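You operate a simulated robot arm through the tools that you are given. There is no shell and no other tool. Be economical: measure what you need, move in short steps, check, and stop when the job is done.

You run a simulated two-armed robot. Do the job below in one go: nothing can be reset, and whatever is moved stays where it is left.

Task
Wipe up the spill on the door end of the plank table with the green cloth and put it back.

It is judged by the outcome, as a careful person would: the job done as asked, and still so three seconds after it is handed in. It fails if anything else is knocked over, pushed out of place, dropped, spilled or broken. Flat cloth is picked up by pressing the open fingertips on it (5 to 10 N) and closing them slowly along it; thin cloth reads only 2 to 8 mm in the jaws.

Robot
Two 7-joint arms with two-finger parallel grippers on one trunk, on a base that drives. Base frame: it is fixed to the floor where the robot stands at the start and does not move with it; the origin is under the middle of the robot, x ahead of it, y to its left, z up; the surface under the hand at the start is at about z = 0.72. Lengths are in m, angles in degrees, forces in N, time in s.
The left shoulder is at the start at [0.05, 0.161, 1.023], the right one opposite. With the tool pointing down near the work surface each hand reaches from about 0.22 to 0.68 m from the robot's upright axis, wherever it stands, measured 20 degrees to its own side. Payload 3.43 kg a hand.
Tool frame (each hand has its own): the origin (TCP) lies between the finger pads and is the grasp point; the fingertips stand 0.03 m ahead of it; z points along the fingers, y is the line along which they close. Largest opening 0.094 m; finger width 0.028, thickness 0.01; the body of the gripper, 0.05 by 0.096 m, starts 0.055 m behind the TCP.
Orientation is that of the tool frame in the base frame, as a unit quaternion [w, x, y, z]. With the fingers straight down and closing along the base's y, the tool's x points along the base's -x, its y along +y and its z along -z.

Tools
- The arms move only by the tool nudge_tool. It takes "left_steps", "right_steps" or both (then of equal length, played together; a hand with none holds still); each is a list of rows, each an object (a shift or turn left out is 0, a gripper value left out holds the last) with "dp": the shift along the tool's x, y, z in m, a list of three; "turn": the turn, a rotation vector about the tool's x, y, z in degrees, a list of three. In form: [{"dp": [tx, ty, tz], "turn": [wx, wy, wz]}, ...]. A call has 1 to 20 rows; each row shifts and turns the commanded pose from where the row before left it, along the tool's axes as they then stand. "left_claw" and "right_claw" are, for a hand that has rows, the closure, from 0 (fully open) to 1 (shut), set as the call begins (left out, the last holds). A row lasts 0.2 s, in which the tool goes at most 0.05 m and 8.6 degrees; a call with a longer step from one row to the next is refused whole, and so is a gripper value outside its range. Where a pose cannot be reached the arm comes as near as it can. A force on the tool above 40 N (or 10 N above the force at the start of the call, whichever is more), or a blocked arm, ends the call early, and 0.2 s more pass. Each finger travels about 0.045 m/s and halts on what it meets, pressing with about 21 N; the grip force reading is that of the motor and also rises with nothing between the fingers. The clock runs only during rows and for 0.2 s after the last one: add rows that do not move to give the fingers time. It gives the time, the measured TCP pose, the force on the tool (base axes), the opening and the grip force at its end, in the units of the frame above (readings bear some noise), with the torque about the TCP (base axes, N m) and any sound that the robot's microphone picked up, and new pictures: "show" is both (left out), scene, wrist or none (wrist: the cameras of the hands that moved).
- Cameras (640 x 400 px; columns grow to the right, rows downward): "scene" is now at [0.1298, -0.01, 1.1591]; the picture's right is [-0.10, -0.99, 0.00], its down [-0.48, 0.05, -0.88] and it looks along [0.87, -0.09, -0.48] (base axes); focal length 286 px, centre (320, 200). "left" rides on the left gripper at [0.076, -0.014, -0.102] in its tool frame; the picture's right is [0.18, 0.98, 0.00], its down [-0.75, 0.14, -0.64] and it looks along [-0.63, 0.12, 0.77] (tool axes); focal length 243 px, centre (320, 200). "right" rides on the right gripper at [0.076, 0.014, -0.103] in its tool frame; the picture's right is [-0.18, 0.98, 0.00], its down [-0.75, -0.14, -0.64] and it looks along [-0.63, -0.12, 0.77] (tool axes); focal length 243 px, centre (320, 200). There is no depth. A picture from a camera that has moved, and an enlarged one, comes with that camera's place and axes in the base frame and with its lens.
- raise_lower(by): slides the trunk up (or, below 0, down) by that many m; the arms and the scene camera ride with it, the base frame stays. It gives what a move gives, with no picture.
- roll_base(legs): drives the robot by 1 to 6 legs, each [ahead, left, turn to the left] in m, m and degrees, along the robot's own axes; the way and the turn of a leg run together, so that a leg with both is an arc; at most 1.5 m and 180 degrees a leg. The arms and the cameras ride along, it lands a little off, and it stops where it bumps. It gives what a move gives, and a new picture of the scene camera.
- turn_head(pan, tilt): turns the head with the scene camera to pan (to the left, within 80 degrees either way) and tilt (down, from -29 to 69), counted from straight ahead of the robot. It gives what a move gives, and a new picture of the scene camera.
- close_up(camera, box): a new picture of the part [left, top, right, bottom] of that camera's present view, enlarged. No time passes.
- job_done(): hands the job in; it is judged then, once.

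Work in short steps. Places have to be worked out from the pictures, the camera data and where the tool is seen: move nearer, look again, correct. Check each grasp and each placing, and mend what went wrong. You have 120 turns and 260 pictures in all, those below and enlarged ones among them. Open the grippers and draw the arms clear of the work before you hand the job in, unless the task says otherwise; then end with one line.

The tools are called after ">>>" as name(argument=value, ...) on one line, values as JSON. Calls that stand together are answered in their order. nudge_tool: Moves the arms, as the interface text tells. Its arguments: {"type":"object","properties":{"left_steps":{"type":"array","items":{"type":"object","properties":{"dp":{"type":"array","items":{"type":"number"}},"turn":{"type":"array","items":{"type":"number"}}}}},"left_claw":{"type":"number"},"right_steps":{"type":"array","items":{"type":"object","properties":{"dp":{"type":"array","items":{"type":"number"}},"turn":{"type":"array","items":{"type":"number"}}}}},"right_claw":{"type":"number"},"show":{"type":"string","enum":["both","scene","wrist","none"]}},"required":[]} The other tools are called the same way: raise_lower (by) slides the trunk up or down; roll_base (legs) drives the base; turn_head (pan, tilt) turns the head that bears the scene camera; close_up (camera, box) takes an enlarged picture of a part of a camera's view; job_done () hands the job in.

At the start:

```text
time_s: 0.0
left_tool_pos: [0.4614, 0.1036, 0.9721]
left_ee_rot: [-0.001, -0.001, 1.0, 0.001]
left_wrist_force: [0.1, -0.2, 0.6]
left_ft_torque: [0.01, -0.01, 0.02]
left_gripper_width: 0.094
left_gripper_force: 0.0
right_tool_pos: [0.3836, -0.2751, 1.0071]
right_ee_rot: [0.0, 0.0, 1.0, 0.0]
right_wrist_force: [-0.6, 0.3, 0.3]
right_ft_torque: [0.0, -0.01, 0.0]
right_gripper_width: 0.0941
right_gripper_force: 0.1
trunk travel left (down, up): [-0.05, 0.217]
robot x, y, heading: [-0.0018, -0.0008, 0.2]
head pan, tilt: [-5.9, 28.9]
```

scene: 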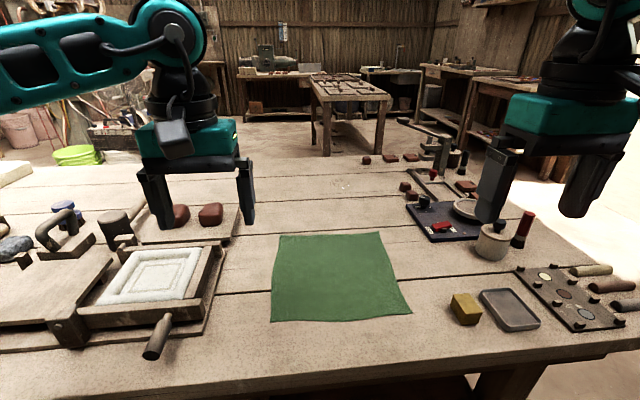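
right: 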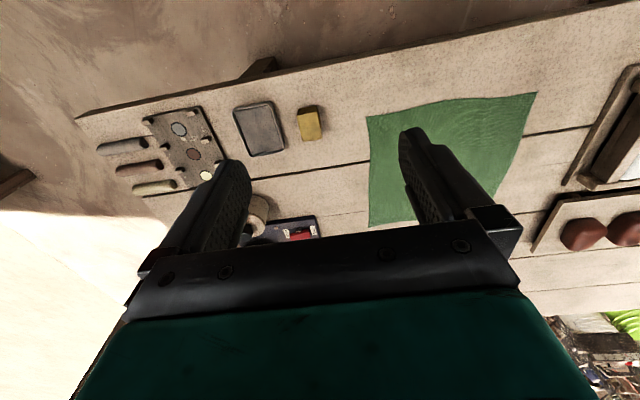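
left: 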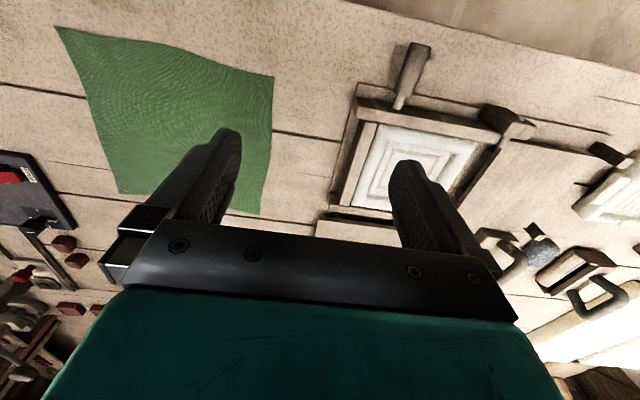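

The green cloth lies flat in the middle of the table; I don't yet see the spill or the door. I look around with the head.

>>> turn_head(pan=-50, tilt=25)

>>> turn_head(pan=50, tilt=25)

>>> turn_head(pan=0, tilt=20)

```text
time_s: 1.1
left_tool_pos: [0.4615, 0.1034, 0.9724]
left_ee_rot: [0.001, 0.001, 1.0, 0.0]
left_wrist_force: [0.2, 0.5, 0.2]
left_ft_torque: [-0.02, 0.02, 0.01]
left_gripper_width: 0.094
left_gripper_force: 0.1
right_tool_pos: [0.3829, -0.2753, 1.0065]
right_ee_rot: [-0.001, 0.0, 1.0, 0.0]
right_wrist_force: [-0.4, 0.3, -0.4]
right_ft_torque: [-0.01, 0.0, 0.04]
right_gripper_width: 0.0941
right_gripper_force: 0.0
trunk travel left (down, up): [-0.05, 0.217]
robot x, y, heading: [0.0003, -0.0008, 0.0]
head pan, tilt: [-50.0, 25.0]
camera scene: at [0.0987, -0.0711, 1.1653], right [-0.77, -0.64, 0.0], down [-0.27, 0.32, -0.91], along [0.58, -0.69, -0.42], focal length 286 px, centre (320, 200)
```

scene: 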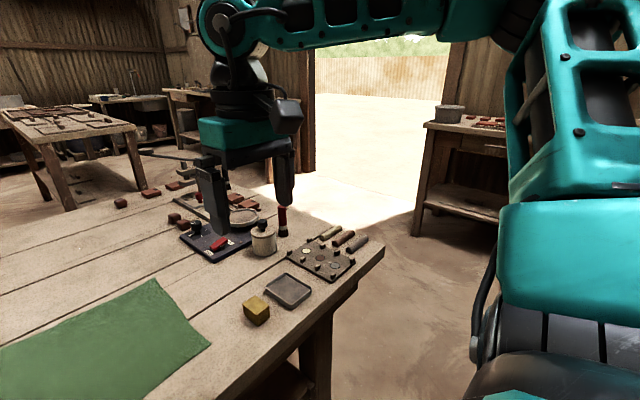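

```text
time_s: 2.9
left_tool_pos: [0.4611, 0.1036, 0.9712]
left_ee_rot: [0.0, 0.0, 1.0, 0.001]
left_wrist_force: [0.4, 0.4, -0.1]
left_ft_torque: [0.02, -0.01, -0.02]
left_gripper_width: 0.0941
left_gripper_force: 0.1
right_tool_pos: [0.3844, -0.2753, 1.0067]
right_ee_rot: [0.0, 0.0, 1.0, 0.0]
right_wrist_force: [0.0, 0.4, 0.3]
right_ft_torque: [0.01, 0.03, -0.01]
right_gripper_width: 0.094
right_gripper_force: 0.1
trunk travel left (down, up): [-0.05, 0.217]
robot x, y, heading: [-0.004, 0.0005, -0.0]
head pan, tilt: [50.0, 25.0]
camera scene: at [0.0987, 0.0699, 1.1653], right [0.77, -0.64, 0.0], down [-0.27, -0.32, -0.91], along [0.58, 0.69, -0.42], focal length 286 px, centre (320, 200)
```

scene: 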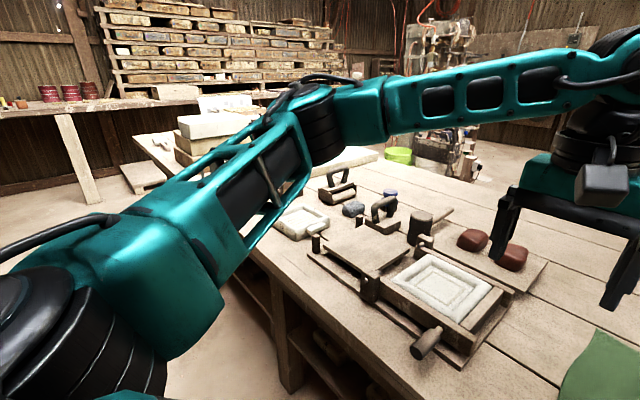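

```text
time_s: 4.0
left_tool_pos: [0.4619, 0.1034, 0.9717]
left_ee_rot: [0.001, 0.0, 1.0, 0.0]
left_wrist_force: [1.3, -1.2, -0.9]
left_ft_torque: [-0.02, 0.02, 0.01]
left_gripper_width: 0.094
left_gripper_force: 0.1
right_tool_pos: [0.3835, -0.2756, 1.0075]
right_ee_rot: [0.0, 0.001, 1.0, 0.0]
right_wrist_force: [0.1, 0.4, 0.0]
right_ft_torque: [0.0, 0.01, 0.01]
right_gripper_width: 0.0941
right_gripper_force: 0.1
trunk travel left (down, up): [-0.05, 0.217]
robot x, y, heading: [-0.0024, 0.0008, 0.1]
head pan, tilt: [0.0, 20.0]
camera scene: at [0.1325, -0.0005, 1.1734], right [0.0, -1.0, 0.0], down [-0.34, 0.0, -0.94], along [0.94, 0.0, -0.34], focal length 286 px, centre (320, 200)
```

scene: 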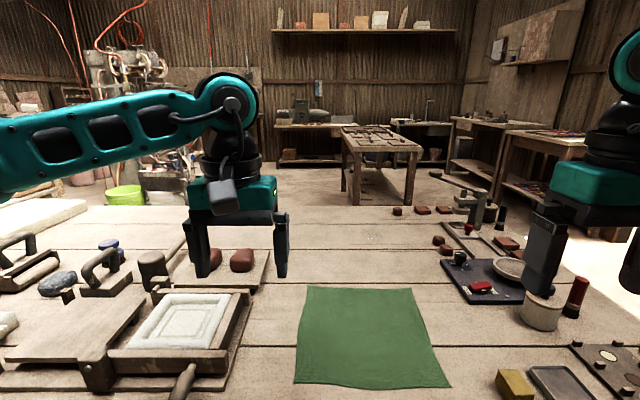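

The door is on the right (−y), so the door end is the right end of the table. I zoom in on the table to find the spill.

>>> close_up(camera="scene", box=[280, 190, 440, 290])

>>> close_up(camera="scene", box=[420, 180, 640, 318])

>>> close_up(camera="right", box=[80, 60, 400, 260])

```text
4.00 times, centred on (360, 240) of scene
camera zoom: at [0.1325, -0.0005, 1.1734], right [0.0, -1.0, 0.0], down [-0.34, 0.0, -0.94], along [0.94, 0.0, -0.34], focal length 1146 px, centre (160, 40)
```

zoom: 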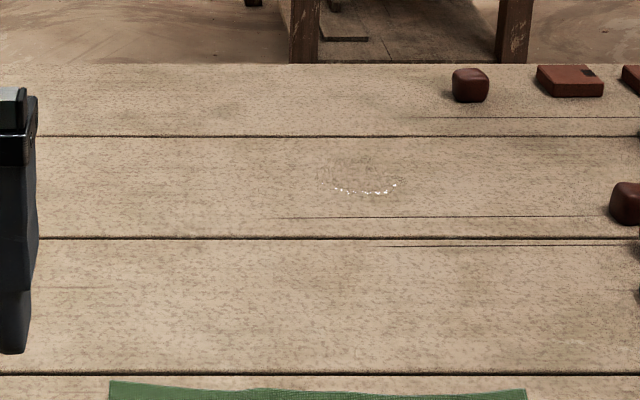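

```text
2.90 times, centred on (530, 249) of scene
camera zoom: at [0.1325, -0.0005, 1.1734], right [0.0, -1.0, 0.0], down [-0.34, 0.0, -0.94], along [0.94, 0.0, -0.34], focal length 830 px, centre (-289, 58)
```

zoom: 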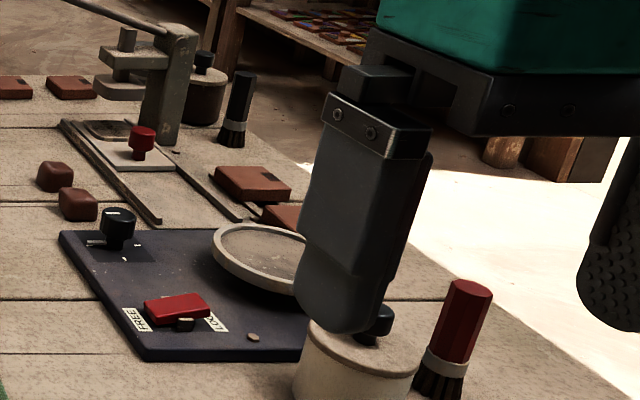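

```text
2.00 times, centred on (240, 160) of right
camera zoom: at [0.3074, -0.2608, 1.1093], right [0.18, 0.98, 0.0], down [0.75, -0.14, 0.64], along [0.63, -0.12, -0.77], focal length 485 px, centre (480, 280)
```

zoom: 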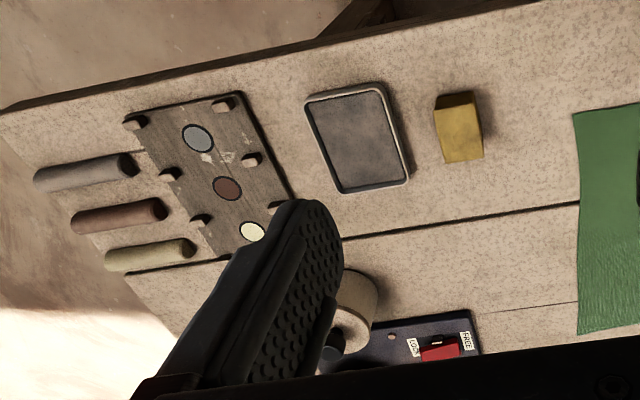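

I think I see a glossy clear patch around (1.01, −0.17). I raise the trunk and move the right arm aside to check the whole door end for other spills.

>>> raise_lower(by=0.2)

>>> turn_head(pan=-20, tilt=35)

```text
time_s: 6.2
left_tool_pos: [0.4607, 0.1024, 1.1709]
left_ee_rot: [0.0, 0.0, 1.0, 0.0]
left_wrist_force: [-0.1, -0.2, -0.2]
left_ft_torque: [-0.02, 0.01, 0.01]
left_gripper_width: 0.0942
left_gripper_force: 0.1
right_tool_pos: [0.3849, -0.276, 1.2066]
right_ee_rot: [-0.001, -0.001, 1.0, -0.001]
right_wrist_force: [0.6, -0.6, 0.1]
right_ft_torque: [-0.01, -0.01, 0.02]
right_gripper_width: 0.0939
right_gripper_force: 0.0
trunk travel left (down, up): [-0.25, 0.017]
robot x, y, heading: [0.0004, -0.0007, 0.0]
head pan, tilt: [0.0, 20.0]
```

```text
time_s: 7.0
left_tool_pos: [0.4603, 0.103, 1.1726]
left_ee_rot: [0.0, 0.0, 1.0, 0.0]
left_wrist_force: [-0.7, -0.4, 0.0]
left_ft_torque: [-0.02, 0.0, 0.01]
left_gripper_width: 0.0942
left_gripper_force: 0.0
right_tool_pos: [0.3848, -0.2753, 1.2069]
right_ee_rot: [-0.001, 0.0, 1.0, 0.0]
right_wrist_force: [-1.0, -0.3, -0.8]
right_ft_torque: [-0.04, 0.02, -0.02]
right_gripper_width: 0.0942
right_gripper_force: 0.0
trunk travel left (down, up): [-0.25, 0.017]
robot x, y, heading: [0.0, 0.0015, -0.0]
head pan, tilt: [-20.0, 35.0]
camera scene: at [0.1222, -0.0306, 1.3496], right [-0.34, -0.94, 0.0], down [-0.54, 0.2, -0.82], along [0.77, -0.28, -0.57], focal length 286 px, centre (320, 200)
```

scene: 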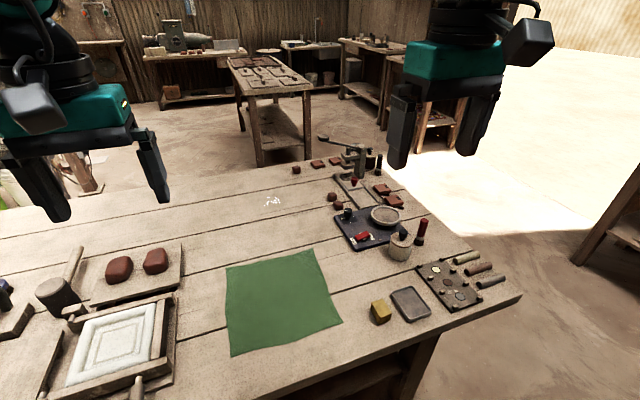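

>>> close_up(camera="scene", box=[200, 150, 360, 250])

>>> close_up(camera="scene", box=[200, 220, 520, 400])

>>> turn_head(pan=25, tilt=35)

```text
4.00 times, centred on (280, 200) of scene
camera zoom: at [0.1222, -0.0306, 1.3496], right [-0.34, -0.94, 0.0], down [-0.54, 0.2, -0.82], along [0.77, -0.28, -0.57], focal length 1146 px, centre (480, 200)
```

zoom: 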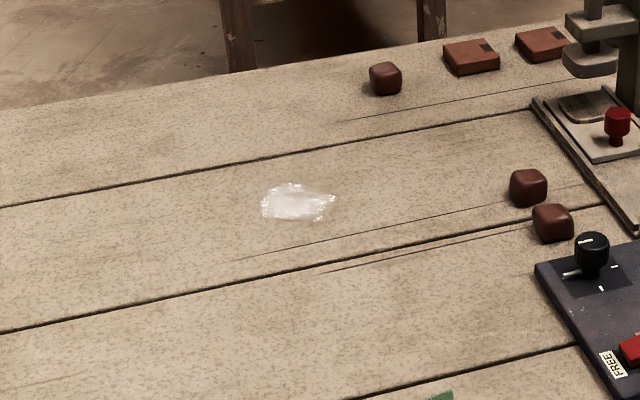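

```text
2.00 times, centred on (360, 310) of scene
camera zoom: at [0.1222, -0.0306, 1.3496], right [-0.34, -0.94, 0.0], down [-0.54, 0.2, -0.82], along [0.77, -0.28, -0.57], focal length 573 px, centre (240, -20)
```

zoom: 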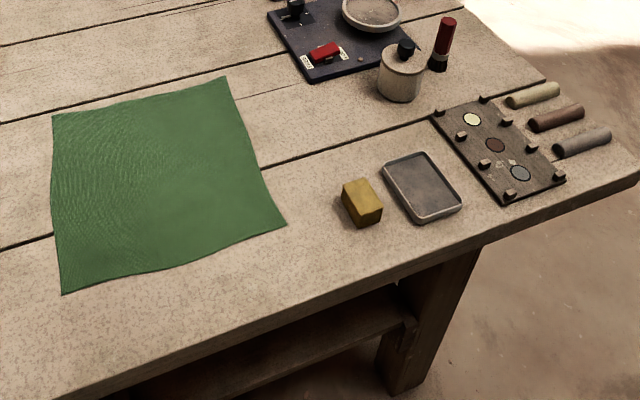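

```text
time_s: 8.2
left_tool_pos: [0.4609, 0.1033, 1.1727]
left_ee_rot: [0.0, 0.0, 1.0, 0.0]
left_wrist_force: [0.3, 1.2, 0.9]
left_ft_torque: [0.02, 0.0, -0.03]
left_gripper_width: 0.094
left_gripper_force: 0.1
right_tool_pos: [0.3845, -0.2759, 1.2066]
right_ee_rot: [0.0, -0.001, 1.0, -0.001]
right_wrist_force: [0.6, 0.1, 0.4]
right_ft_torque: [0.0, -0.02, 0.02]
right_gripper_width: 0.0941
right_gripper_force: 0.0
trunk travel left (down, up): [-0.25, 0.017]
robot x, y, heading: [0.0008, 0.001, 0.1]
head pan, tilt: [25.0, 35.0]
camera scene: at [0.1193, 0.0365, 1.3496], right [0.42, -0.91, 0.0], down [-0.52, -0.24, -0.82], along [0.74, 0.35, -0.57], focal length 286 px, centre (320, 200)
```

scene: 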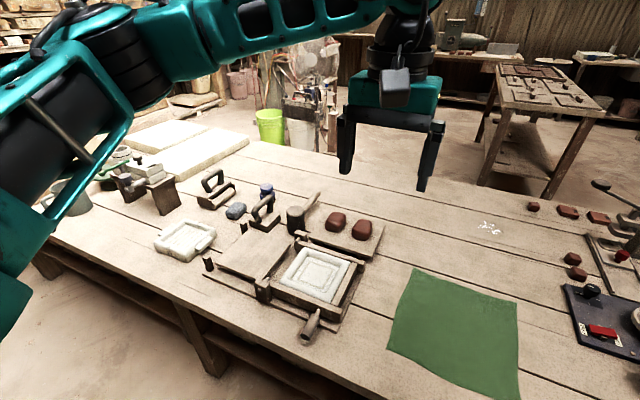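

There is a single spill, at about (1.02, −0.175), nearer the door end. It is out of reach from this side, so I'll have to carry the cloth around to the far side. First I centre the robot on the cloth (x 0.47–0.74, y −0.23…+0.035) and lower the trunk.

>>> raise_lower(by=-0.2)

>>> roll_base(legs=[[0, -0.1, 0]])

>>> turn_head(pan=0, tilt=45)

```text
time_s: 10.3
left_tool_pos: [0.4611, 0.1037, 0.9725]
left_ee_rot: [0.0, 0.001, 1.0, 0.0]
left_wrist_force: [-0.3, 0.3, 0.7]
left_ft_torque: [0.0, 0.0, -0.02]
left_gripper_width: 0.0939
left_gripper_force: 0.1
right_tool_pos: [0.3855, -0.2753, 1.0075]
right_ee_rot: [-0.001, 0.0, 1.0, 0.0]
right_wrist_force: [-0.7, 0.2, -0.2]
right_ft_torque: [-0.02, 0.0, 0.0]
right_gripper_width: 0.0941
right_gripper_force: 0.2
trunk travel left (down, up): [-0.05, 0.217]
robot x, y, heading: [-0.0025, -0.0019, -0.2]
head pan, tilt: [25.0, 35.0]
```

```text
time_s: 11.9
left_tool_pos: [0.461, 0.0035, 0.9702]
left_ee_rot: [-0.001, -0.001, 1.0, 0.0]
left_wrist_force: [0.8, 0.3, 0.4]
left_ft_torque: [0.0, 0.02, 0.03]
left_gripper_width: 0.0941
left_gripper_force: 0.0
right_tool_pos: [0.3844, -0.3754, 1.0078]
right_ee_rot: [-0.001, 0.0, 1.0, 0.0]
right_wrist_force: [0.3, 0.1, 0.4]
right_ft_torque: [0.01, 0.02, 0.02]
right_gripper_width: 0.0938
right_gripper_force: 0.0
trunk travel left (down, up): [-0.05, 0.217]
robot x, y, heading: [0.0004, -0.1001, 0.0]
head pan, tilt: [25.0, 35.0]
camera scene: at [0.1192, -0.0635, 1.1496], right [0.42, -0.91, 0.0], down [-0.52, -0.24, -0.82], along [0.74, 0.35, -0.57], focal length 286 px, centre (320, 200)
```

scene: 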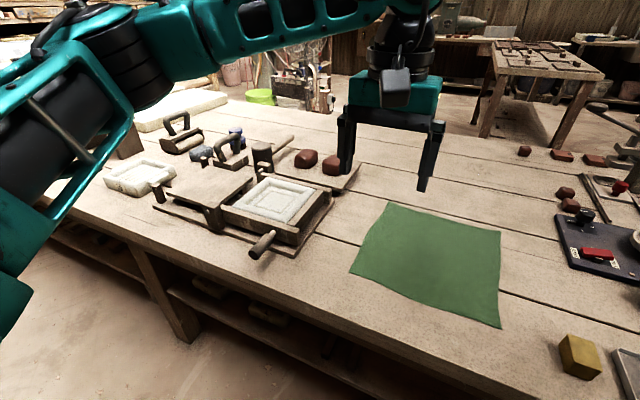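

```text
time_s: 12.8
left_tool_pos: [0.4601, 0.0047, 0.9713]
left_ee_rot: [0.0, 0.0, 1.0, -0.001]
left_wrist_force: [-0.3, -0.3, -0.7]
left_ft_torque: [-0.03, 0.05, 0.0]
left_gripper_width: 0.0938
left_gripper_force: 0.1
right_tool_pos: [0.384, -0.3758, 1.0064]
right_ee_rot: [0.0, 0.0, 1.0, 0.001]
right_wrist_force: [0.0, 0.5, -0.2]
right_ft_torque: [-0.02, 0.02, -0.02]
right_gripper_width: 0.0941
right_gripper_force: 0.0
trunk travel left (down, up): [-0.05, 0.217]
robot x, y, heading: [-0.0003, -0.1018, -0.4]
head pan, tilt: [0.0, 45.0]
camera scene: at [0.1207, -0.1005, 1.1348], right [0.0, -1.0, 0.0], down [-0.71, 0.0, -0.71], along [0.71, 0.0, -0.71], focal length 286 px, centre (320, 200)
```

scene: 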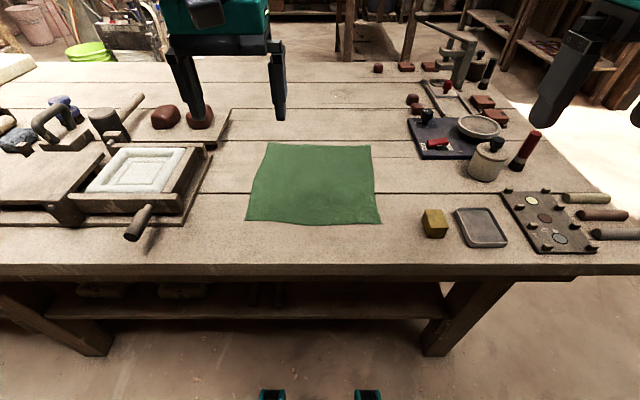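

Cloth corners computed: near-left (0.48, 0.04), near-right (0.47, −0.21), far edge x≈0.73. I bring both hands over the near corners, half-closed, stopping a few cm above.

>>> nudge_tool(left_steps=[{"dp": [-0.039, -0.004, 0]}, {}, {}, {}, {}, {"dp": [0, 0, 0.045]}, {"dp": [0, 0, 0.045]}, {"dp": [0, 0, 0.045]}, {"dp": [0, 0, 0.045]}], right_steps=[{"dp": [-0.022, 0.039, 0.0]}, {"dp": [-0.022, 0.039, 0.0]}, {"dp": [-0.022, 0.039, 0.0]}, {"dp": [-0.022, 0.039, 0.0]}, {"dp": [-0.023, 0.039, 0.03]}, {"dp": [0, 0, 0.045]}, {"dp": [0, 0, 0.045]}, {"dp": [0, 0, 0.045]}, {"dp": [0, 0, 0.045]}], left_claw=0.55, right_claw=0.55)

```text
refused: row 5 steps farther than a row can; nothing moved
```

The diagonal step was too long; I split it.

>>> nudge_tool(left_steps=[{"dp": [-0.039, -0.004, 0]}, {}, {}, {}, {}, {}, {"dp": [0, 0, 0.045]}, {"dp": [0, 0, 0.045]}, {"dp": [0, 0, 0.045]}, {"dp": [0, 0, 0.045]}], right_steps=[{"dp": [-0.022, 0.039, 0.0]}, {"dp": [-0.022, 0.039, 0.0]}, {"dp": [-0.022, 0.039, 0.0]}, {"dp": [-0.022, 0.039, 0.0]}, {"dp": [-0.023, 0.039, 0.0]}, {"dp": [0, 0, 0.035]}, {"dp": [0, 0, 0.045]}, {"dp": [0, 0, 0.045]}, {"dp": [0, 0, 0.045]}, {"dp": [0, 0, 0.045]}], left_claw=0.55, right_claw=0.55)

```text
time_s: 15.0
left_tool_pos: [0.5015, -0.0012, 0.7891]
left_ee_rot: [0.001, 0.0, 1.0, 0.001]
left_wrist_force: [-0.1, 0.3, 0.6]
left_ft_torque: [0.02, -0.01, 0.0]
left_gripper_width: 0.0423
left_gripper_force: 0.1
right_tool_pos: [0.4433, -0.2581, 0.7962]
right_ee_rot: [0.001, 0.0, 1.0, 0.001]
right_wrist_force: [-0.2, -0.5, 1.0]
right_ft_torque: [-0.03, 0.0, 0.03]
right_gripper_width: 0.0422
right_gripper_force: 0.1
right hand out of reach, approached as far as the arm can: row 4, 5, 9, 10
trunk travel left (down, up): [-0.05, 0.217]
robot x, y, heading: [0.0, -0.1018, 0.1]
head pan, tilt: [0.0, 45.0]
camera scene: at [0.1208, -0.1006, 1.1348], right [0.0, -1.0, 0.0], down [-0.71, 0.0, -0.71], along [0.71, 0.0, -0.71], focal length 286 px, centre (320, 200)
camera right: at [0.3673, -0.2443, 0.8997], right [0.18, 0.98, 0.0], down [0.75, -0.14, 0.64], along [0.63, -0.12, -0.77], focal length 243 px, centre (320, 200)
camera left: at [0.4245, -0.0143, 0.894], right [-0.18, 0.98, 0.0], down [0.75, 0.14, 0.64], along [0.63, 0.12, -0.77], focal length 243 px, centre (320, 200)
```

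scene: 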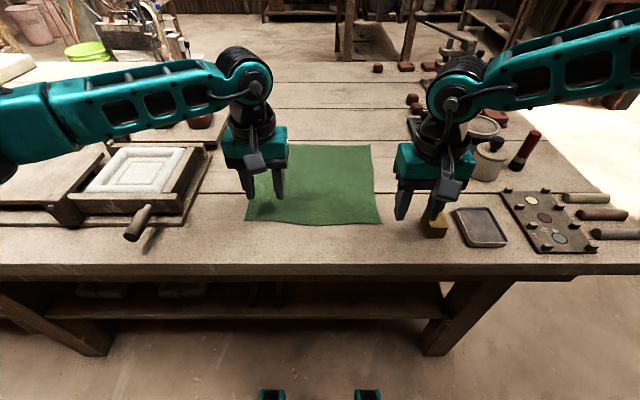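
right: 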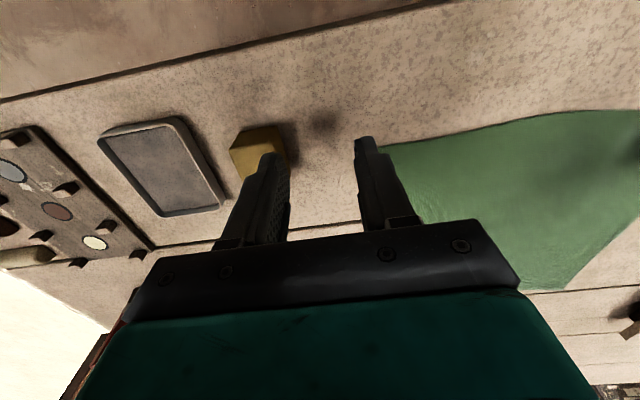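
left: 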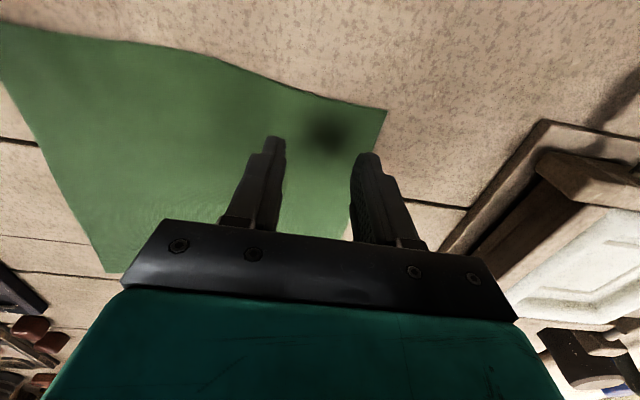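

The right hand stopped short, just above the yellow block, so I raise it straight up before trying again.

>>> nudge_tool(right_steps=[{"dp": [0, 0, -0.04]}, {"dp": [0, 0, -0.04]}, {"dp": [0, 0, 0]}], show="none")

```text
time_s: 15.8
left_tool_pos: [0.5001, -0.0009, 0.7904]
left_ee_rot: [0.0, 0.0, 1.0, 0.0]
left_wrist_force: [0.8, -0.7, -1.0]
left_ft_torque: [-0.04, -0.02, -0.02]
left_gripper_width: 0.0426
left_gripper_force: 0.2
right_tool_pos: [0.4441, -0.2586, 0.8793]
right_ee_rot: [0.0, 0.0, 1.0, 0.0]
right_wrist_force: [-0.2, -0.5, -0.7]
right_ft_torque: [0.02, -0.02, 0.01]
right_gripper_width: 0.0421
right_gripper_force: 0.1
trunk travel left (down, up): [-0.05, 0.217]
robot x, y, heading: [0.001, -0.1004, -0.2]
head pan, tilt: [0.0, 45.0]
```

I try again with the right hand toward (0.50, −0.185) at this safe height.

>>> nudge_tool(right_steps=[{"dp": [-0.03, 0.02, 0]}, {"dp": [-0.03, 0.02, 0]}, {"dp": [0, 0.03, 0]}, {}], show="none")

```text
time_s: 16.8
left_tool_pos: [0.5014, -0.0003, 0.7907]
left_ee_rot: [0.0, 0.0, 1.0, 0.0]
left_wrist_force: [-0.3, 0.0, -0.1]
left_ft_torque: [0.0, 0.0, 0.02]
left_gripper_width: 0.0424
left_gripper_force: 0.1
right_tool_pos: [0.4665, -0.2401, 0.888]
right_ee_rot: [0.001, 0.001, 1.0, 0.001]
right_wrist_force: [0.9, -0.6, -0.6]
right_ft_torque: [0.01, -0.04, -0.02]
right_gripper_width: 0.0424
right_gripper_force: 0.0
right hand out of reach, approached as far as the arm can: row 1, 2, 3
trunk travel left (down, up): [-0.05, 0.217]
robot x, y, heading: [-0.0002, -0.1005, -0.1]
head pan, tilt: [0.0, 45.0]
```

The right arm can't come that close to the midline. I test how far the left hand can go toward the midline from here, at a safe height.

>>> nudge_tool(left_steps=[{"dp": [0, 0, -0.03]}, {"dp": [0, -0.03, 0]}, {"dp": [0, -0.03, 0]}, {"dp": [0, -0.03, 0]}, {}], show="none")

```text
time_s: 18.0
left_tool_pos: [0.5013, -0.0912, 0.8221]
left_ee_rot: [0.0, -0.001, 1.0, 0.0]
left_wrist_force: [0.1, 0.0, 0.0]
left_ft_torque: [0.01, 0.01, 0.0]
left_gripper_width: 0.0423
left_gripper_force: 0.1
right_tool_pos: [0.4653, -0.239, 0.8892]
right_ee_rot: [0.001, 0.0, 1.0, 0.001]
right_wrist_force: [-0.4, -0.3, -0.4]
right_ft_torque: [-0.02, 0.01, -0.04]
right_gripper_width: 0.0424
right_gripper_force: 0.0
trunk travel left (down, up): [-0.05, 0.217]
robot x, y, heading: [0.0011, -0.0994, -0.1]
head pan, tilt: [0.0, 45.0]
```

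The left hand reaches the midline fine, so I shift the base 0.1 left; then the right works at −0.185 and the left at about 0.

>>> roll_base(legs=[[0, 0.1, 0]])

>>> nudge_tool(right_steps=[{"dp": [-0.03, -0.02, 0]}, {"dp": [-0.01, -0.025, 0]}, {}], show="none")

```text
time_s: 19.5
left_tool_pos: [0.5007, 0.0086, 0.8214]
left_ee_rot: [-0.001, 0.0, 1.0, 0.001]
left_wrist_force: [0.2, 0.7, -0.1]
left_ft_torque: [0.03, 0.0, -0.01]
left_gripper_width: 0.042
left_gripper_force: 0.1
right_tool_pos: [0.4661, -0.1423, 0.888]
right_ee_rot: [0.001, 0.0, 1.0, 0.001]
right_wrist_force: [0.1, 0.9, 0.0]
right_ft_torque: [-0.02, -0.01, 0.0]
right_gripper_width: 0.0421
right_gripper_force: 0.1
trunk travel left (down, up): [-0.05, 0.217]
robot x, y, heading: [-0.0012, -0.0006, -0.0]
head pan, tilt: [0.0, 45.0]
camera scene: at [0.1207, -0.0018, 1.1348], right [0.0, -1.0, 0.0], down [-0.71, 0.0, -0.71], along [0.71, 0.0, -0.71], focal length 286 px, centre (320, 200)
```

scene: 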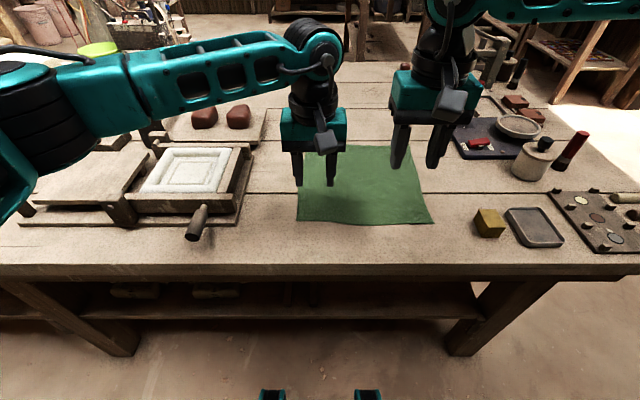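

```text
time_s: 20.3
left_tool_pos: [0.5001, 0.0073, 0.8221]
left_ee_rot: [0.001, 0.0, 1.0, 0.0]
left_wrist_force: [0.6, -1.4, -0.2]
left_ft_torque: [0.04, 0.01, 0.0]
left_gripper_width: 0.0424
left_gripper_force: 0.0
right_tool_pos: [0.5038, -0.1888, 0.8895]
right_ee_rot: [0.001, 0.0, 1.0, 0.002]
right_wrist_force: [-0.7, 0.0, 0.0]
right_ft_torque: [-0.01, -0.02, -0.01]
right_gripper_width: 0.0424
right_gripper_force: 0.2
right hand out of reach, approached as far as the arm can: row 1
trunk travel left (down, up): [-0.05, 0.217]
robot x, y, heading: [0.0019, 0.0015, -0.2]
head pan, tilt: [0.0, 45.0]
```

Both hands are over the near corners. I descend to about 6 mm above the surface.

>>> nudge_tool(left_steps=[{"dp": [0, 0, 0.02]}, {"dp": [0, 0, 0.02]}, {"dp": [0, 0, 0.015]}, {"dp": [0, 0, 0.01]}, {}], right_steps=[{"dp": [0.005, 0.003, 0.04]}, {"dp": [0, 0, 0.04]}, {"dp": [0, 0, 0.04]}, {"dp": [0, 0, 0.012]}, {}], show="wrist")

```text
time_s: 21.5
left_tool_pos: [0.5006, 0.007, 0.7555]
left_ee_rot: [0.0, -0.001, 1.0, 0.0]
left_wrist_force: [-0.7, -0.5, -0.2]
left_ft_torque: [-0.01, -0.01, 0.0]
left_gripper_width: 0.0423
left_gripper_force: 0.1
right_tool_pos: [0.4779, -0.2054, 0.7722]
right_ee_rot: [0.001, 0.0, 1.0, 0.002]
right_wrist_force: [1.4, -0.1, -0.1]
right_ft_torque: [-0.02, 0.0, -0.02]
right_gripper_width: 0.0424
right_gripper_force: 0.0
right hand out of reach, approached as far as the arm can: row 2, 3, 4
trunk travel left (down, up): [-0.05, 0.217]
robot x, y, heading: [-0.0009, 0.0011, 0.2]
head pan, tilt: [0.0, 45.0]
camera right: at [0.4005, -0.1911, 0.8743], right [0.18, 0.98, 0.0], down [0.75, -0.14, 0.64], along [0.63, -0.12, -0.77], focal length 243 px, centre (320, 200)
camera left: at [0.4249, -0.0061, 0.8602], right [-0.18, 0.98, 0.0], down [0.75, 0.14, 0.64], along [0.63, 0.12, -0.77], focal length 243 px, centre (320, 200)
```

right: 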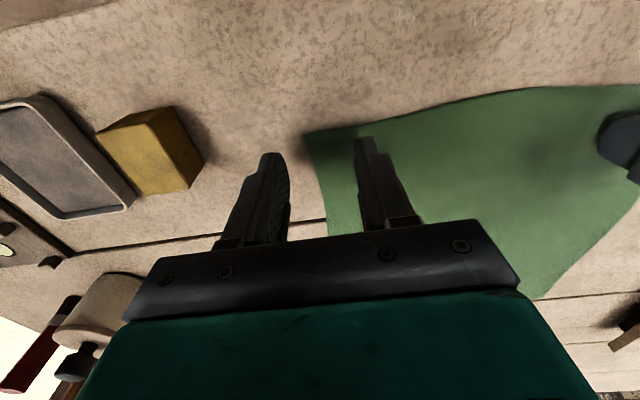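
left: 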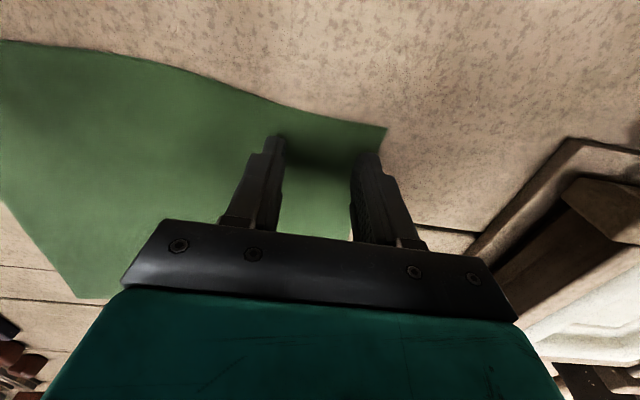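

The right arm is oddly limited here, so I'll use the left hand alone, pinching the middle of the near edge. I raise the right hand and pull it back, and move the left up and toward y = −0.09.

>>> nudge_tool(left_steps=[{"dp": [0, 0, -0.03]}, {}, {}, {}, {}, {}], right_steps=[{"dp": [0, 0, -0.045]}, {"dp": [0, 0, -0.045]}, {"dp": [0, -0.03, -0.035]}, {"dp": [0.02, -0.04, 0]}, {"dp": [0.02, -0.04, 0]}, {"dp": [0.03, -0.02, 0]}], show="none")

>>> roll_base(legs=[[0, -0.1, 0]])

```text
time_s: 22.9
left_tool_pos: [0.5009, 0.0094, 0.7868]
left_ee_rot: [0.0, 0.0, 1.0, 0.0]
left_wrist_force: [0.5, 0.2, 0.3]
left_ft_torque: [0.04, 0.01, -0.02]
left_gripper_width: 0.0422
left_gripper_force: 0.1
right_tool_pos: [0.4042, -0.3359, 0.8965]
right_ee_rot: [0.001, 0.0, 1.0, 0.002]
right_wrist_force: [0.0, 0.2, -0.3]
right_ft_torque: [-0.01, -0.02, 0.01]
right_gripper_width: 0.0424
right_gripper_force: 0.1
trunk travel left (down, up): [-0.05, 0.217]
robot x, y, heading: [0.0009, -0.0003, -0.1]
head pan, tilt: [0.0, 45.0]
```

```text
time_s: 24.4
left_tool_pos: [0.5003, -0.0913, 0.7866]
left_ee_rot: [0.0, 0.0, 1.0, 0.0]
left_wrist_force: [0.4, 0.0, 0.4]
left_ft_torque: [0.0, -0.01, 0.0]
left_gripper_width: 0.0424
left_gripper_force: 0.1
right_tool_pos: [0.4066, -0.4344, 0.8967]
right_ee_rot: [0.0, 0.0, 1.0, 0.001]
right_wrist_force: [-0.5, -0.5, 0.5]
right_ft_torque: [0.0, 0.0, 0.0]
right_gripper_width: 0.0422
right_gripper_force: 0.1
trunk travel left (down, up): [-0.05, 0.217]
robot x, y, heading: [0.0005, -0.0997, 0.1]
head pan, tilt: [0.0, 45.0]
camera scene: at [0.1207, -0.1007, 1.1348], right [0.0, -1.0, 0.0], down [-0.71, 0.0, -0.71], along [0.71, 0.0, -0.71], focal length 286 px, centre (320, 200)
```

scene: 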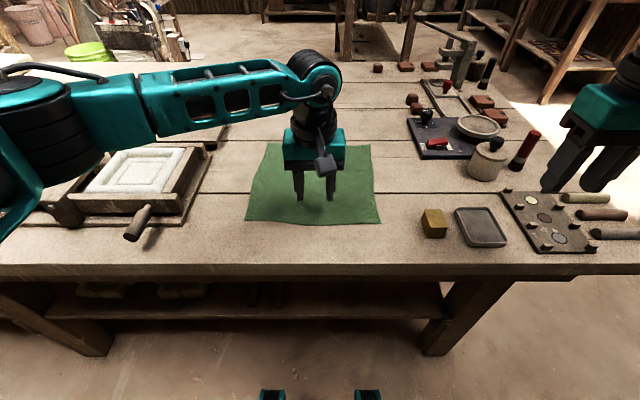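

Now I'm at the middle of the near edge, about 3 cm inside. I descend to touch with small steps.

>>> nudge_tool(left_steps=[{"dp": [0, 0, 0.02]}, {"dp": [0, 0, 0.012]}, {"dp": [0, 0, 0.002]}, {"dp": [0, 0, 0.001]}, {}], show="none")

```text
time_s: 25.6
left_tool_pos: [0.5008, -0.092, 0.7519]
left_ee_rot: [0.0, 0.0, 1.0, 0.0]
left_wrist_force: [-0.4, 0.3, 0.5]
left_ft_torque: [0.01, -0.06, -0.01]
left_gripper_width: 0.0422
left_gripper_force: 0.1
right_tool_pos: [0.4067, -0.4333, 0.897]
right_ee_rot: [0.001, 0.0, 1.0, 0.001]
right_wrist_force: [-0.1, 0.2, -0.3]
right_ft_torque: [0.02, -0.02, 0.04]
right_gripper_width: 0.0422
right_gripper_force: 0.1
trunk travel left (down, up): [-0.05, 0.217]
robot x, y, heading: [0.0, -0.0977, -0.0]
head pan, tilt: [0.0, 45.0]
```

No contact yet; I go on 1 mm at a time.

>>> nudge_tool(left_steps=[{"dp": [0, 0, 0.001]}, {"dp": [0, 0, 0.001]}, {}], show="none")

```text
time_s: 26.4
left_tool_pos: [0.5014, -0.0919, 0.7517]
left_ee_rot: [0.001, 0.0, 1.0, 0.0]
left_wrist_force: [-2.5, 0.0, 10.9]
left_ft_torque: [0.14, 0.11, 0.02]
left_gripper_width: 0.0424
left_gripper_force: 0.1
right_tool_pos: [0.4058, -0.4341, 0.8992]
right_ee_rot: [0.001, 0.0, 1.0, 0.002]
right_wrist_force: [0.6, -0.1, -0.5]
right_ft_torque: [0.02, 0.02, -0.01]
right_gripper_width: 0.0424
right_gripper_force: 0.0
trunk travel left (down, up): [-0.05, 0.217]
robot x, y, heading: [0.0006, -0.1004, -0.0]
head pan, tilt: [0.0, 45.0]
```

Contact at 10.9 N. I back off a hair and close the fingers in stages.

>>> nudge_tool(left_steps=[{"dp": [0, 0, -0.0004]}, {}], left_claw=0.7, show="none")

>>> nudge_tool(left_steps=[{}, {}], left_claw=0.83, show="none")

>>> nudge_tool(left_steps=[{}, {}, {}], left_claw=1.0)

```text
time_s: 27.0
left_tool_pos: [0.5009, -0.0915, 0.7511]
left_ee_rot: [0.001, -0.001, 1.0, -0.001]
left_wrist_force: [2.1, -0.3, 14.3]
left_ft_torque: [0.1, 0.02, 0.0]
left_gripper_width: 0.0272
left_gripper_force: 0.0
right_tool_pos: [0.4052, -0.4338, 0.8972]
right_ee_rot: [0.0, 0.0, 1.0, 0.001]
right_wrist_force: [0.1, 0.5, -0.4]
right_ft_torque: [0.0, -0.03, 0.0]
right_gripper_width: 0.0423
right_gripper_force: 0.2
trunk travel left (down, up): [-0.05, 0.217]
robot x, y, heading: [0.0011, -0.1001, -0.0]
head pan, tilt: [0.0, 45.0]
```

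```text
time_s: 27.6
left_tool_pos: [0.5014, -0.0906, 0.7509]
left_ee_rot: [0.001, 0.0, 1.0, 0.0]
left_wrist_force: [1.6, 0.4, 17.4]
left_ft_torque: [0.06, 0.05, 0.0]
left_gripper_width: 0.0162
left_gripper_force: 0.4
right_tool_pos: [0.4049, -0.4329, 0.8965]
right_ee_rot: [0.001, -0.001, 1.0, 0.0]
right_wrist_force: [0.3, 0.5, 0.3]
right_ft_torque: [-0.01, 0.02, -0.01]
right_gripper_width: 0.0421
right_gripper_force: 0.1
trunk travel left (down, up): [-0.05, 0.217]
robot x, y, heading: [0.0007, -0.0994, 0.0]
head pan, tilt: [0.0, 45.0]
```

```text
time_s: 28.4
left_tool_pos: [0.4998, -0.0911, 0.7501]
left_ee_rot: [0.001, 0.002, 1.0, -0.001]
left_wrist_force: [1.6, -4.3, 18.3]
left_ft_torque: [-0.06, 0.03, -0.02]
left_gripper_width: 0.0021
left_gripper_force: 20.8
right_tool_pos: [0.4044, -0.4339, 0.8974]
right_ee_rot: [0.002, 0.0, 1.0, 0.002]
right_wrist_force: [0.0, 0.2, -1.2]
right_ft_torque: [0.0, 0.01, 0.01]
right_gripper_width: 0.0424
right_gripper_force: 0.1
trunk travel left (down, up): [-0.05, 0.217]
robot x, y, heading: [-0.0027, -0.1012, -0.0]
head pan, tilt: [0.0, 45.0]
camera scene: at [0.1195, -0.1008, 1.135], right [0.0, -1.0, 0.0], down [-0.71, 0.0, -0.71], along [0.71, 0.0, -0.71], focal length 286 px, centre (320, 200)
camera left: at [0.4235, -0.1055, 0.8548], right [-0.18, 0.98, 0.0], down [0.75, 0.14, 0.64], along [0.63, 0.12, -0.77], focal length 243 px, centre (320, 200)
```

scene: 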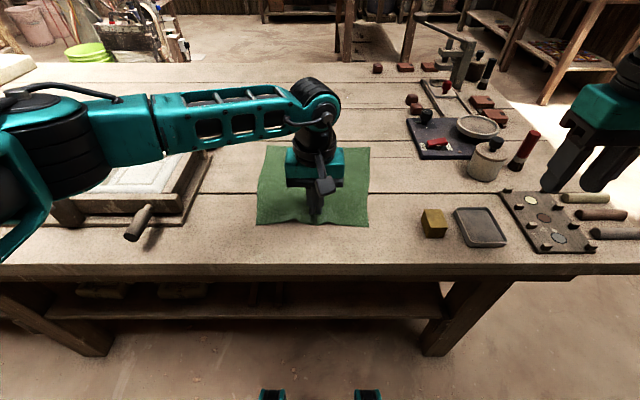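
left: 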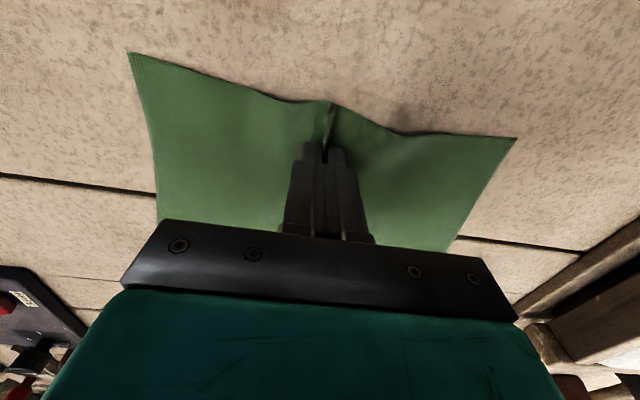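

A fold is gathered between the fingers (2.1 mm). I lift straight up and check that it holds.

>>> nudge_tool(left_steps=[{"dp": [0, 0, -0.01]}, {"dp": [0, 0, -0.02]}, {"dp": [0, 0, -0.03]}, {"dp": [0, 0, -0.04]}, {"dp": [0, 0, -0.04]}, {"dp": [0, 0, -0.04]}, {"dp": [0, 0, -0.04]}, {"dp": [0, 0, -0.04]}, {}])

```text
time_s: 30.4
left_tool_pos: [0.5002, -0.0902, 1.0092]
left_ee_rot: [0.0, 0.0, 1.0, 0.0]
left_wrist_force: [0.1, -0.4, 0.5]
left_ft_torque: [0.03, -0.01, -0.02]
left_gripper_width: 0.002
left_gripper_force: 21.0
right_tool_pos: [0.406, -0.4342, 0.8972]
right_ee_rot: [0.001, 0.0, 1.0, 0.0]
right_wrist_force: [-0.7, 0.2, 0.8]
right_ft_torque: [-0.01, -0.02, -0.01]
right_gripper_width: 0.0422
right_gripper_force: 0.0
trunk travel left (down, up): [-0.05, 0.217]
robot x, y, heading: [-0.0036, -0.1048, -0.1]
head pan, tilt: [0.0, 45.0]
camera scene: at [0.1207, -0.1005, 1.1347], right [0.0, -1.0, 0.0], down [-0.71, 0.0, -0.71], along [0.71, 0.0, -0.71], focal length 286 px, centre (320, 200)
camera left: at [0.4247, -0.1042, 1.114], right [-0.18, 0.98, 0.0], down [0.75, 0.14, 0.64], along [0.63, 0.12, -0.77], focal length 243 px, centre (320, 200)
```

scene: 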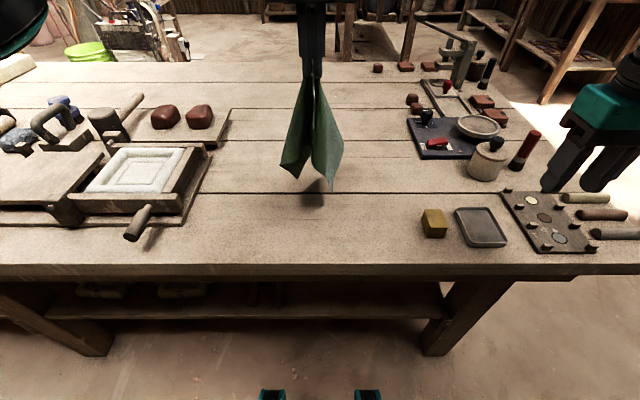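
left: 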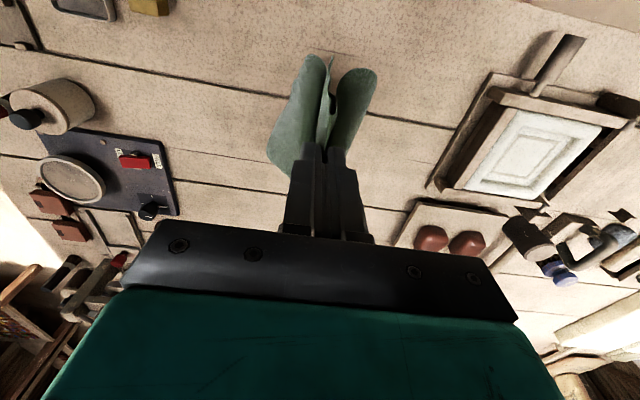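

The cloth is held securely. Before driving I raise the trunk and look to both sides and behind for clearance.

>>> raise_lower(by=0.15)

>>> turn_head(pan=-80, tilt=30)

>>> turn_head(pan=80, tilt=30)

```text
time_s: 32.2
left_tool_pos: [0.5018, -0.0906, 1.1591]
left_ee_rot: [-0.001, -0.001, 1.0, 0.0]
left_wrist_force: [0.4, 0.3, -0.5]
left_ft_torque: [-0.02, 0.01, -0.01]
left_gripper_width: 0.002
left_gripper_force: 21.0
right_tool_pos: [0.4062, -0.4335, 1.0452]
right_ee_rot: [0.0, 0.0, 1.0, 0.001]
right_wrist_force: [-0.6, -0.5, -1.1]
right_ft_torque: [0.01, 0.02, 0.0]
right_gripper_width: 0.0425
right_gripper_force: 0.0
trunk travel left (down, up): [-0.2, 0.067]
robot x, y, heading: [-0.0027, -0.0987, 0.1]
head pan, tilt: [0.0, 45.0]
```

```text
time_s: 33.7
left_tool_pos: [0.5013, -0.0902, 1.1582]
left_ee_rot: [0.0, 0.0, 1.0, 0.0]
left_wrist_force: [0.4, -0.6, 0.2]
left_ft_torque: [-0.03, 0.04, 0.01]
left_gripper_width: 0.002
left_gripper_force: 20.7
right_tool_pos: [0.4061, -0.4338, 1.0467]
right_ee_rot: [0.001, 0.0, 1.0, 0.001]
right_wrist_force: [0.6, 0.4, -0.7]
right_ft_torque: [0.03, 0.0, 0.0]
right_gripper_width: 0.0421
right_gripper_force: 0.1
trunk travel left (down, up): [-0.2, 0.067]
robot x, y, heading: [-0.0006, -0.0993, 0.0]
head pan, tilt: [-80.0, 30.0]
camera scene: at [0.0552, -0.1896, 1.3074], right [-0.98, -0.17, 0.0], down [-0.09, 0.49, -0.87], along [0.15, -0.85, -0.5], focal length 286 px, centre (320, 200)
```

scene: 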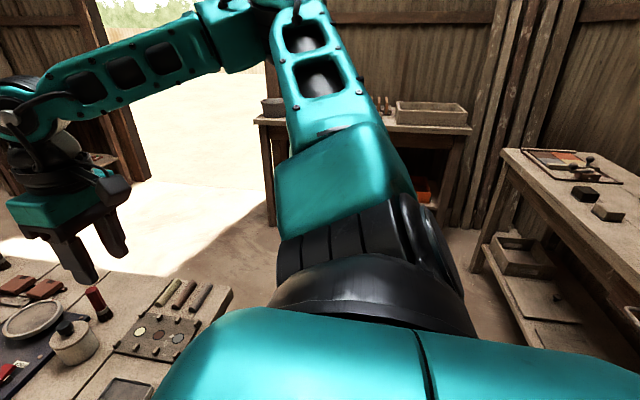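

```text
time_s: 36.2
left_tool_pos: [0.5024, -0.0903, 1.1599]
left_ee_rot: [0.0, 0.0, 1.0, 0.0]
left_wrist_force: [0.5, -0.1, 0.1]
left_ft_torque: [0.0, -0.02, 0.03]
left_gripper_width: 0.0022
left_gripper_force: 21.1
right_tool_pos: [0.4065, -0.4342, 1.0482]
right_ee_rot: [0.001, 0.0, 1.0, 0.001]
right_wrist_force: [1.1, 0.2, -0.1]
right_ft_torque: [0.02, 0.03, 0.01]
right_gripper_width: 0.0422
right_gripper_force: 0.1
trunk travel left (down, up): [-0.2, 0.067]
robot x, y, heading: [-0.0008, -0.0982, 0.0]
head pan, tilt: [80.0, 30.0]
camera scene: at [0.0552, -0.0115, 1.3074], right [0.98, -0.17, 0.0], down [-0.09, -0.49, -0.87], along [0.15, 0.85, -0.5], focal length 286 px, centre (320, 200)
```

scene: 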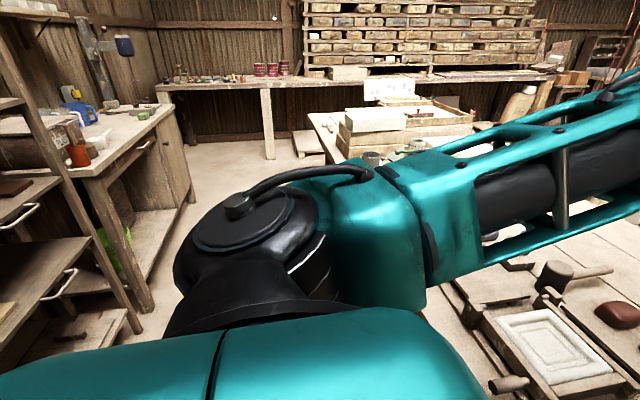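

Benches stand about 0.7 m behind and at y ≈ −2, but the lane past the door end is clear. The cloth's lower hem is about z 0.91, above the items on the table. I drive right to y ≈ −1.15.

>>> turn_head(pan=-40, tilt=35)

>>> roll_base(legs=[[-0.1, 0, 0], [0, -1.05, 0]])

```text
time_s: 38.2
left_tool_pos: [0.5018, -0.0913, 1.1586]
left_ee_rot: [0.0, 0.001, 1.0, 0.0]
left_wrist_force: [0.2, -0.3, 0.5]
left_ft_torque: [0.0, 0.02, 0.04]
left_gripper_width: 0.0019
left_gripper_force: 21.2
right_tool_pos: [0.4057, -0.4334, 1.0467]
right_ee_rot: [0.0, 0.0, 1.0, 0.001]
right_wrist_force: [0.6, -0.3, 0.8]
right_ft_torque: [0.02, 0.02, 0.02]
right_gripper_width: 0.0423
right_gripper_force: 0.1
trunk travel left (down, up): [-0.2, 0.067]
robot x, y, heading: [0.0003, -0.1004, 0.0]
head pan, tilt: [-40.0, 35.0]
camera scene: at [0.1069, -0.1571, 1.2996], right [-0.64, -0.77, 0.0], down [-0.44, 0.37, -0.82], along [0.63, -0.53, -0.57], focal length 286 px, centre (320, 200)
```

scene: 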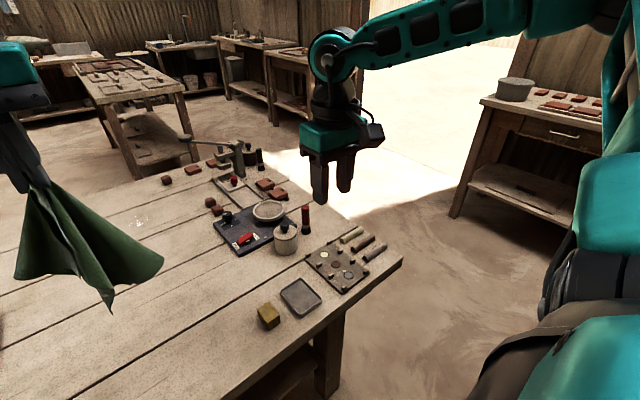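

```text
time_s: 48.5
left_tool_pos: [0.3953, -1.1498, 1.1589]
left_ee_rot: [0.0, 0.006, 1.0, 0.0]
left_wrist_force: [0.7, -0.3, 0.5]
left_ft_torque: [0.02, -0.02, -0.01]
left_gripper_width: 0.0021
left_gripper_force: 21.4
right_tool_pos: [0.2967, -1.4914, 1.0472]
right_ee_rot: [0.001, 0.005, 1.0, 0.001]
right_wrist_force: [0.5, -0.6, -0.2]
right_ft_torque: [0.0, -0.04, 0.03]
right_gripper_width: 0.0423
right_gripper_force: 0.2
trunk travel left (down, up): [-0.2, 0.067]
robot x, y, heading: [-0.1053, -1.1568, -0.9]
head pan, tilt: [-40.0, 35.0]
camera scene: at [-0.0002, -1.2122, 1.2996], right [-0.65, -0.76, 0.0], down [-0.44, 0.37, -0.82], along [0.62, -0.53, -0.57], focal length 286 px, centre (320, 200)
```

scene: 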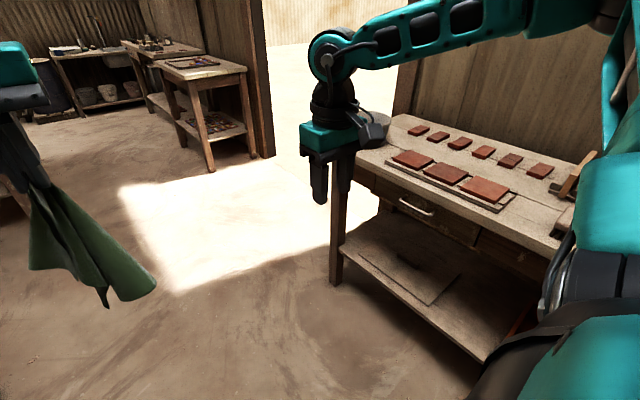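

Right side is clear of the bench so far. I look left at the table end before driving ahead.

>>> turn_head(pan=35, tilt=35)

```text
time_s: 49.9
left_tool_pos: [0.3944, -1.1497, 1.1584]
left_ee_rot: [0.0, 0.005, 1.0, 0.0]
left_wrist_force: [-0.5, 0.3, -0.2]
left_ft_torque: [0.0, 0.04, -0.06]
left_gripper_width: 0.0017
left_gripper_force: 20.6
right_tool_pos: [0.2966, -1.4922, 1.0471]
right_ee_rot: [0.001, 0.005, 1.0, 0.001]
right_wrist_force: [-0.1, 0.0, 0.5]
right_ft_torque: [-0.01, 0.0, -0.03]
right_gripper_width: 0.0425
right_gripper_force: 0.1
trunk travel left (down, up): [-0.2, 0.067]
robot x, y, heading: [-0.1071, -1.1555, -0.7]
head pan, tilt: [35.0, 35.0]
camera scene: at [0.0057, -1.1051, 1.2996], right [0.56, -0.83, 0.0], down [-0.47, -0.32, -0.82], along [0.68, 0.46, -0.57], focal length 286 px, centre (320, 200)
```

scene: 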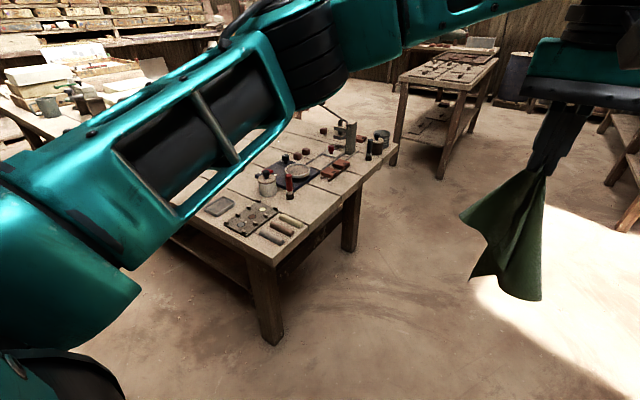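

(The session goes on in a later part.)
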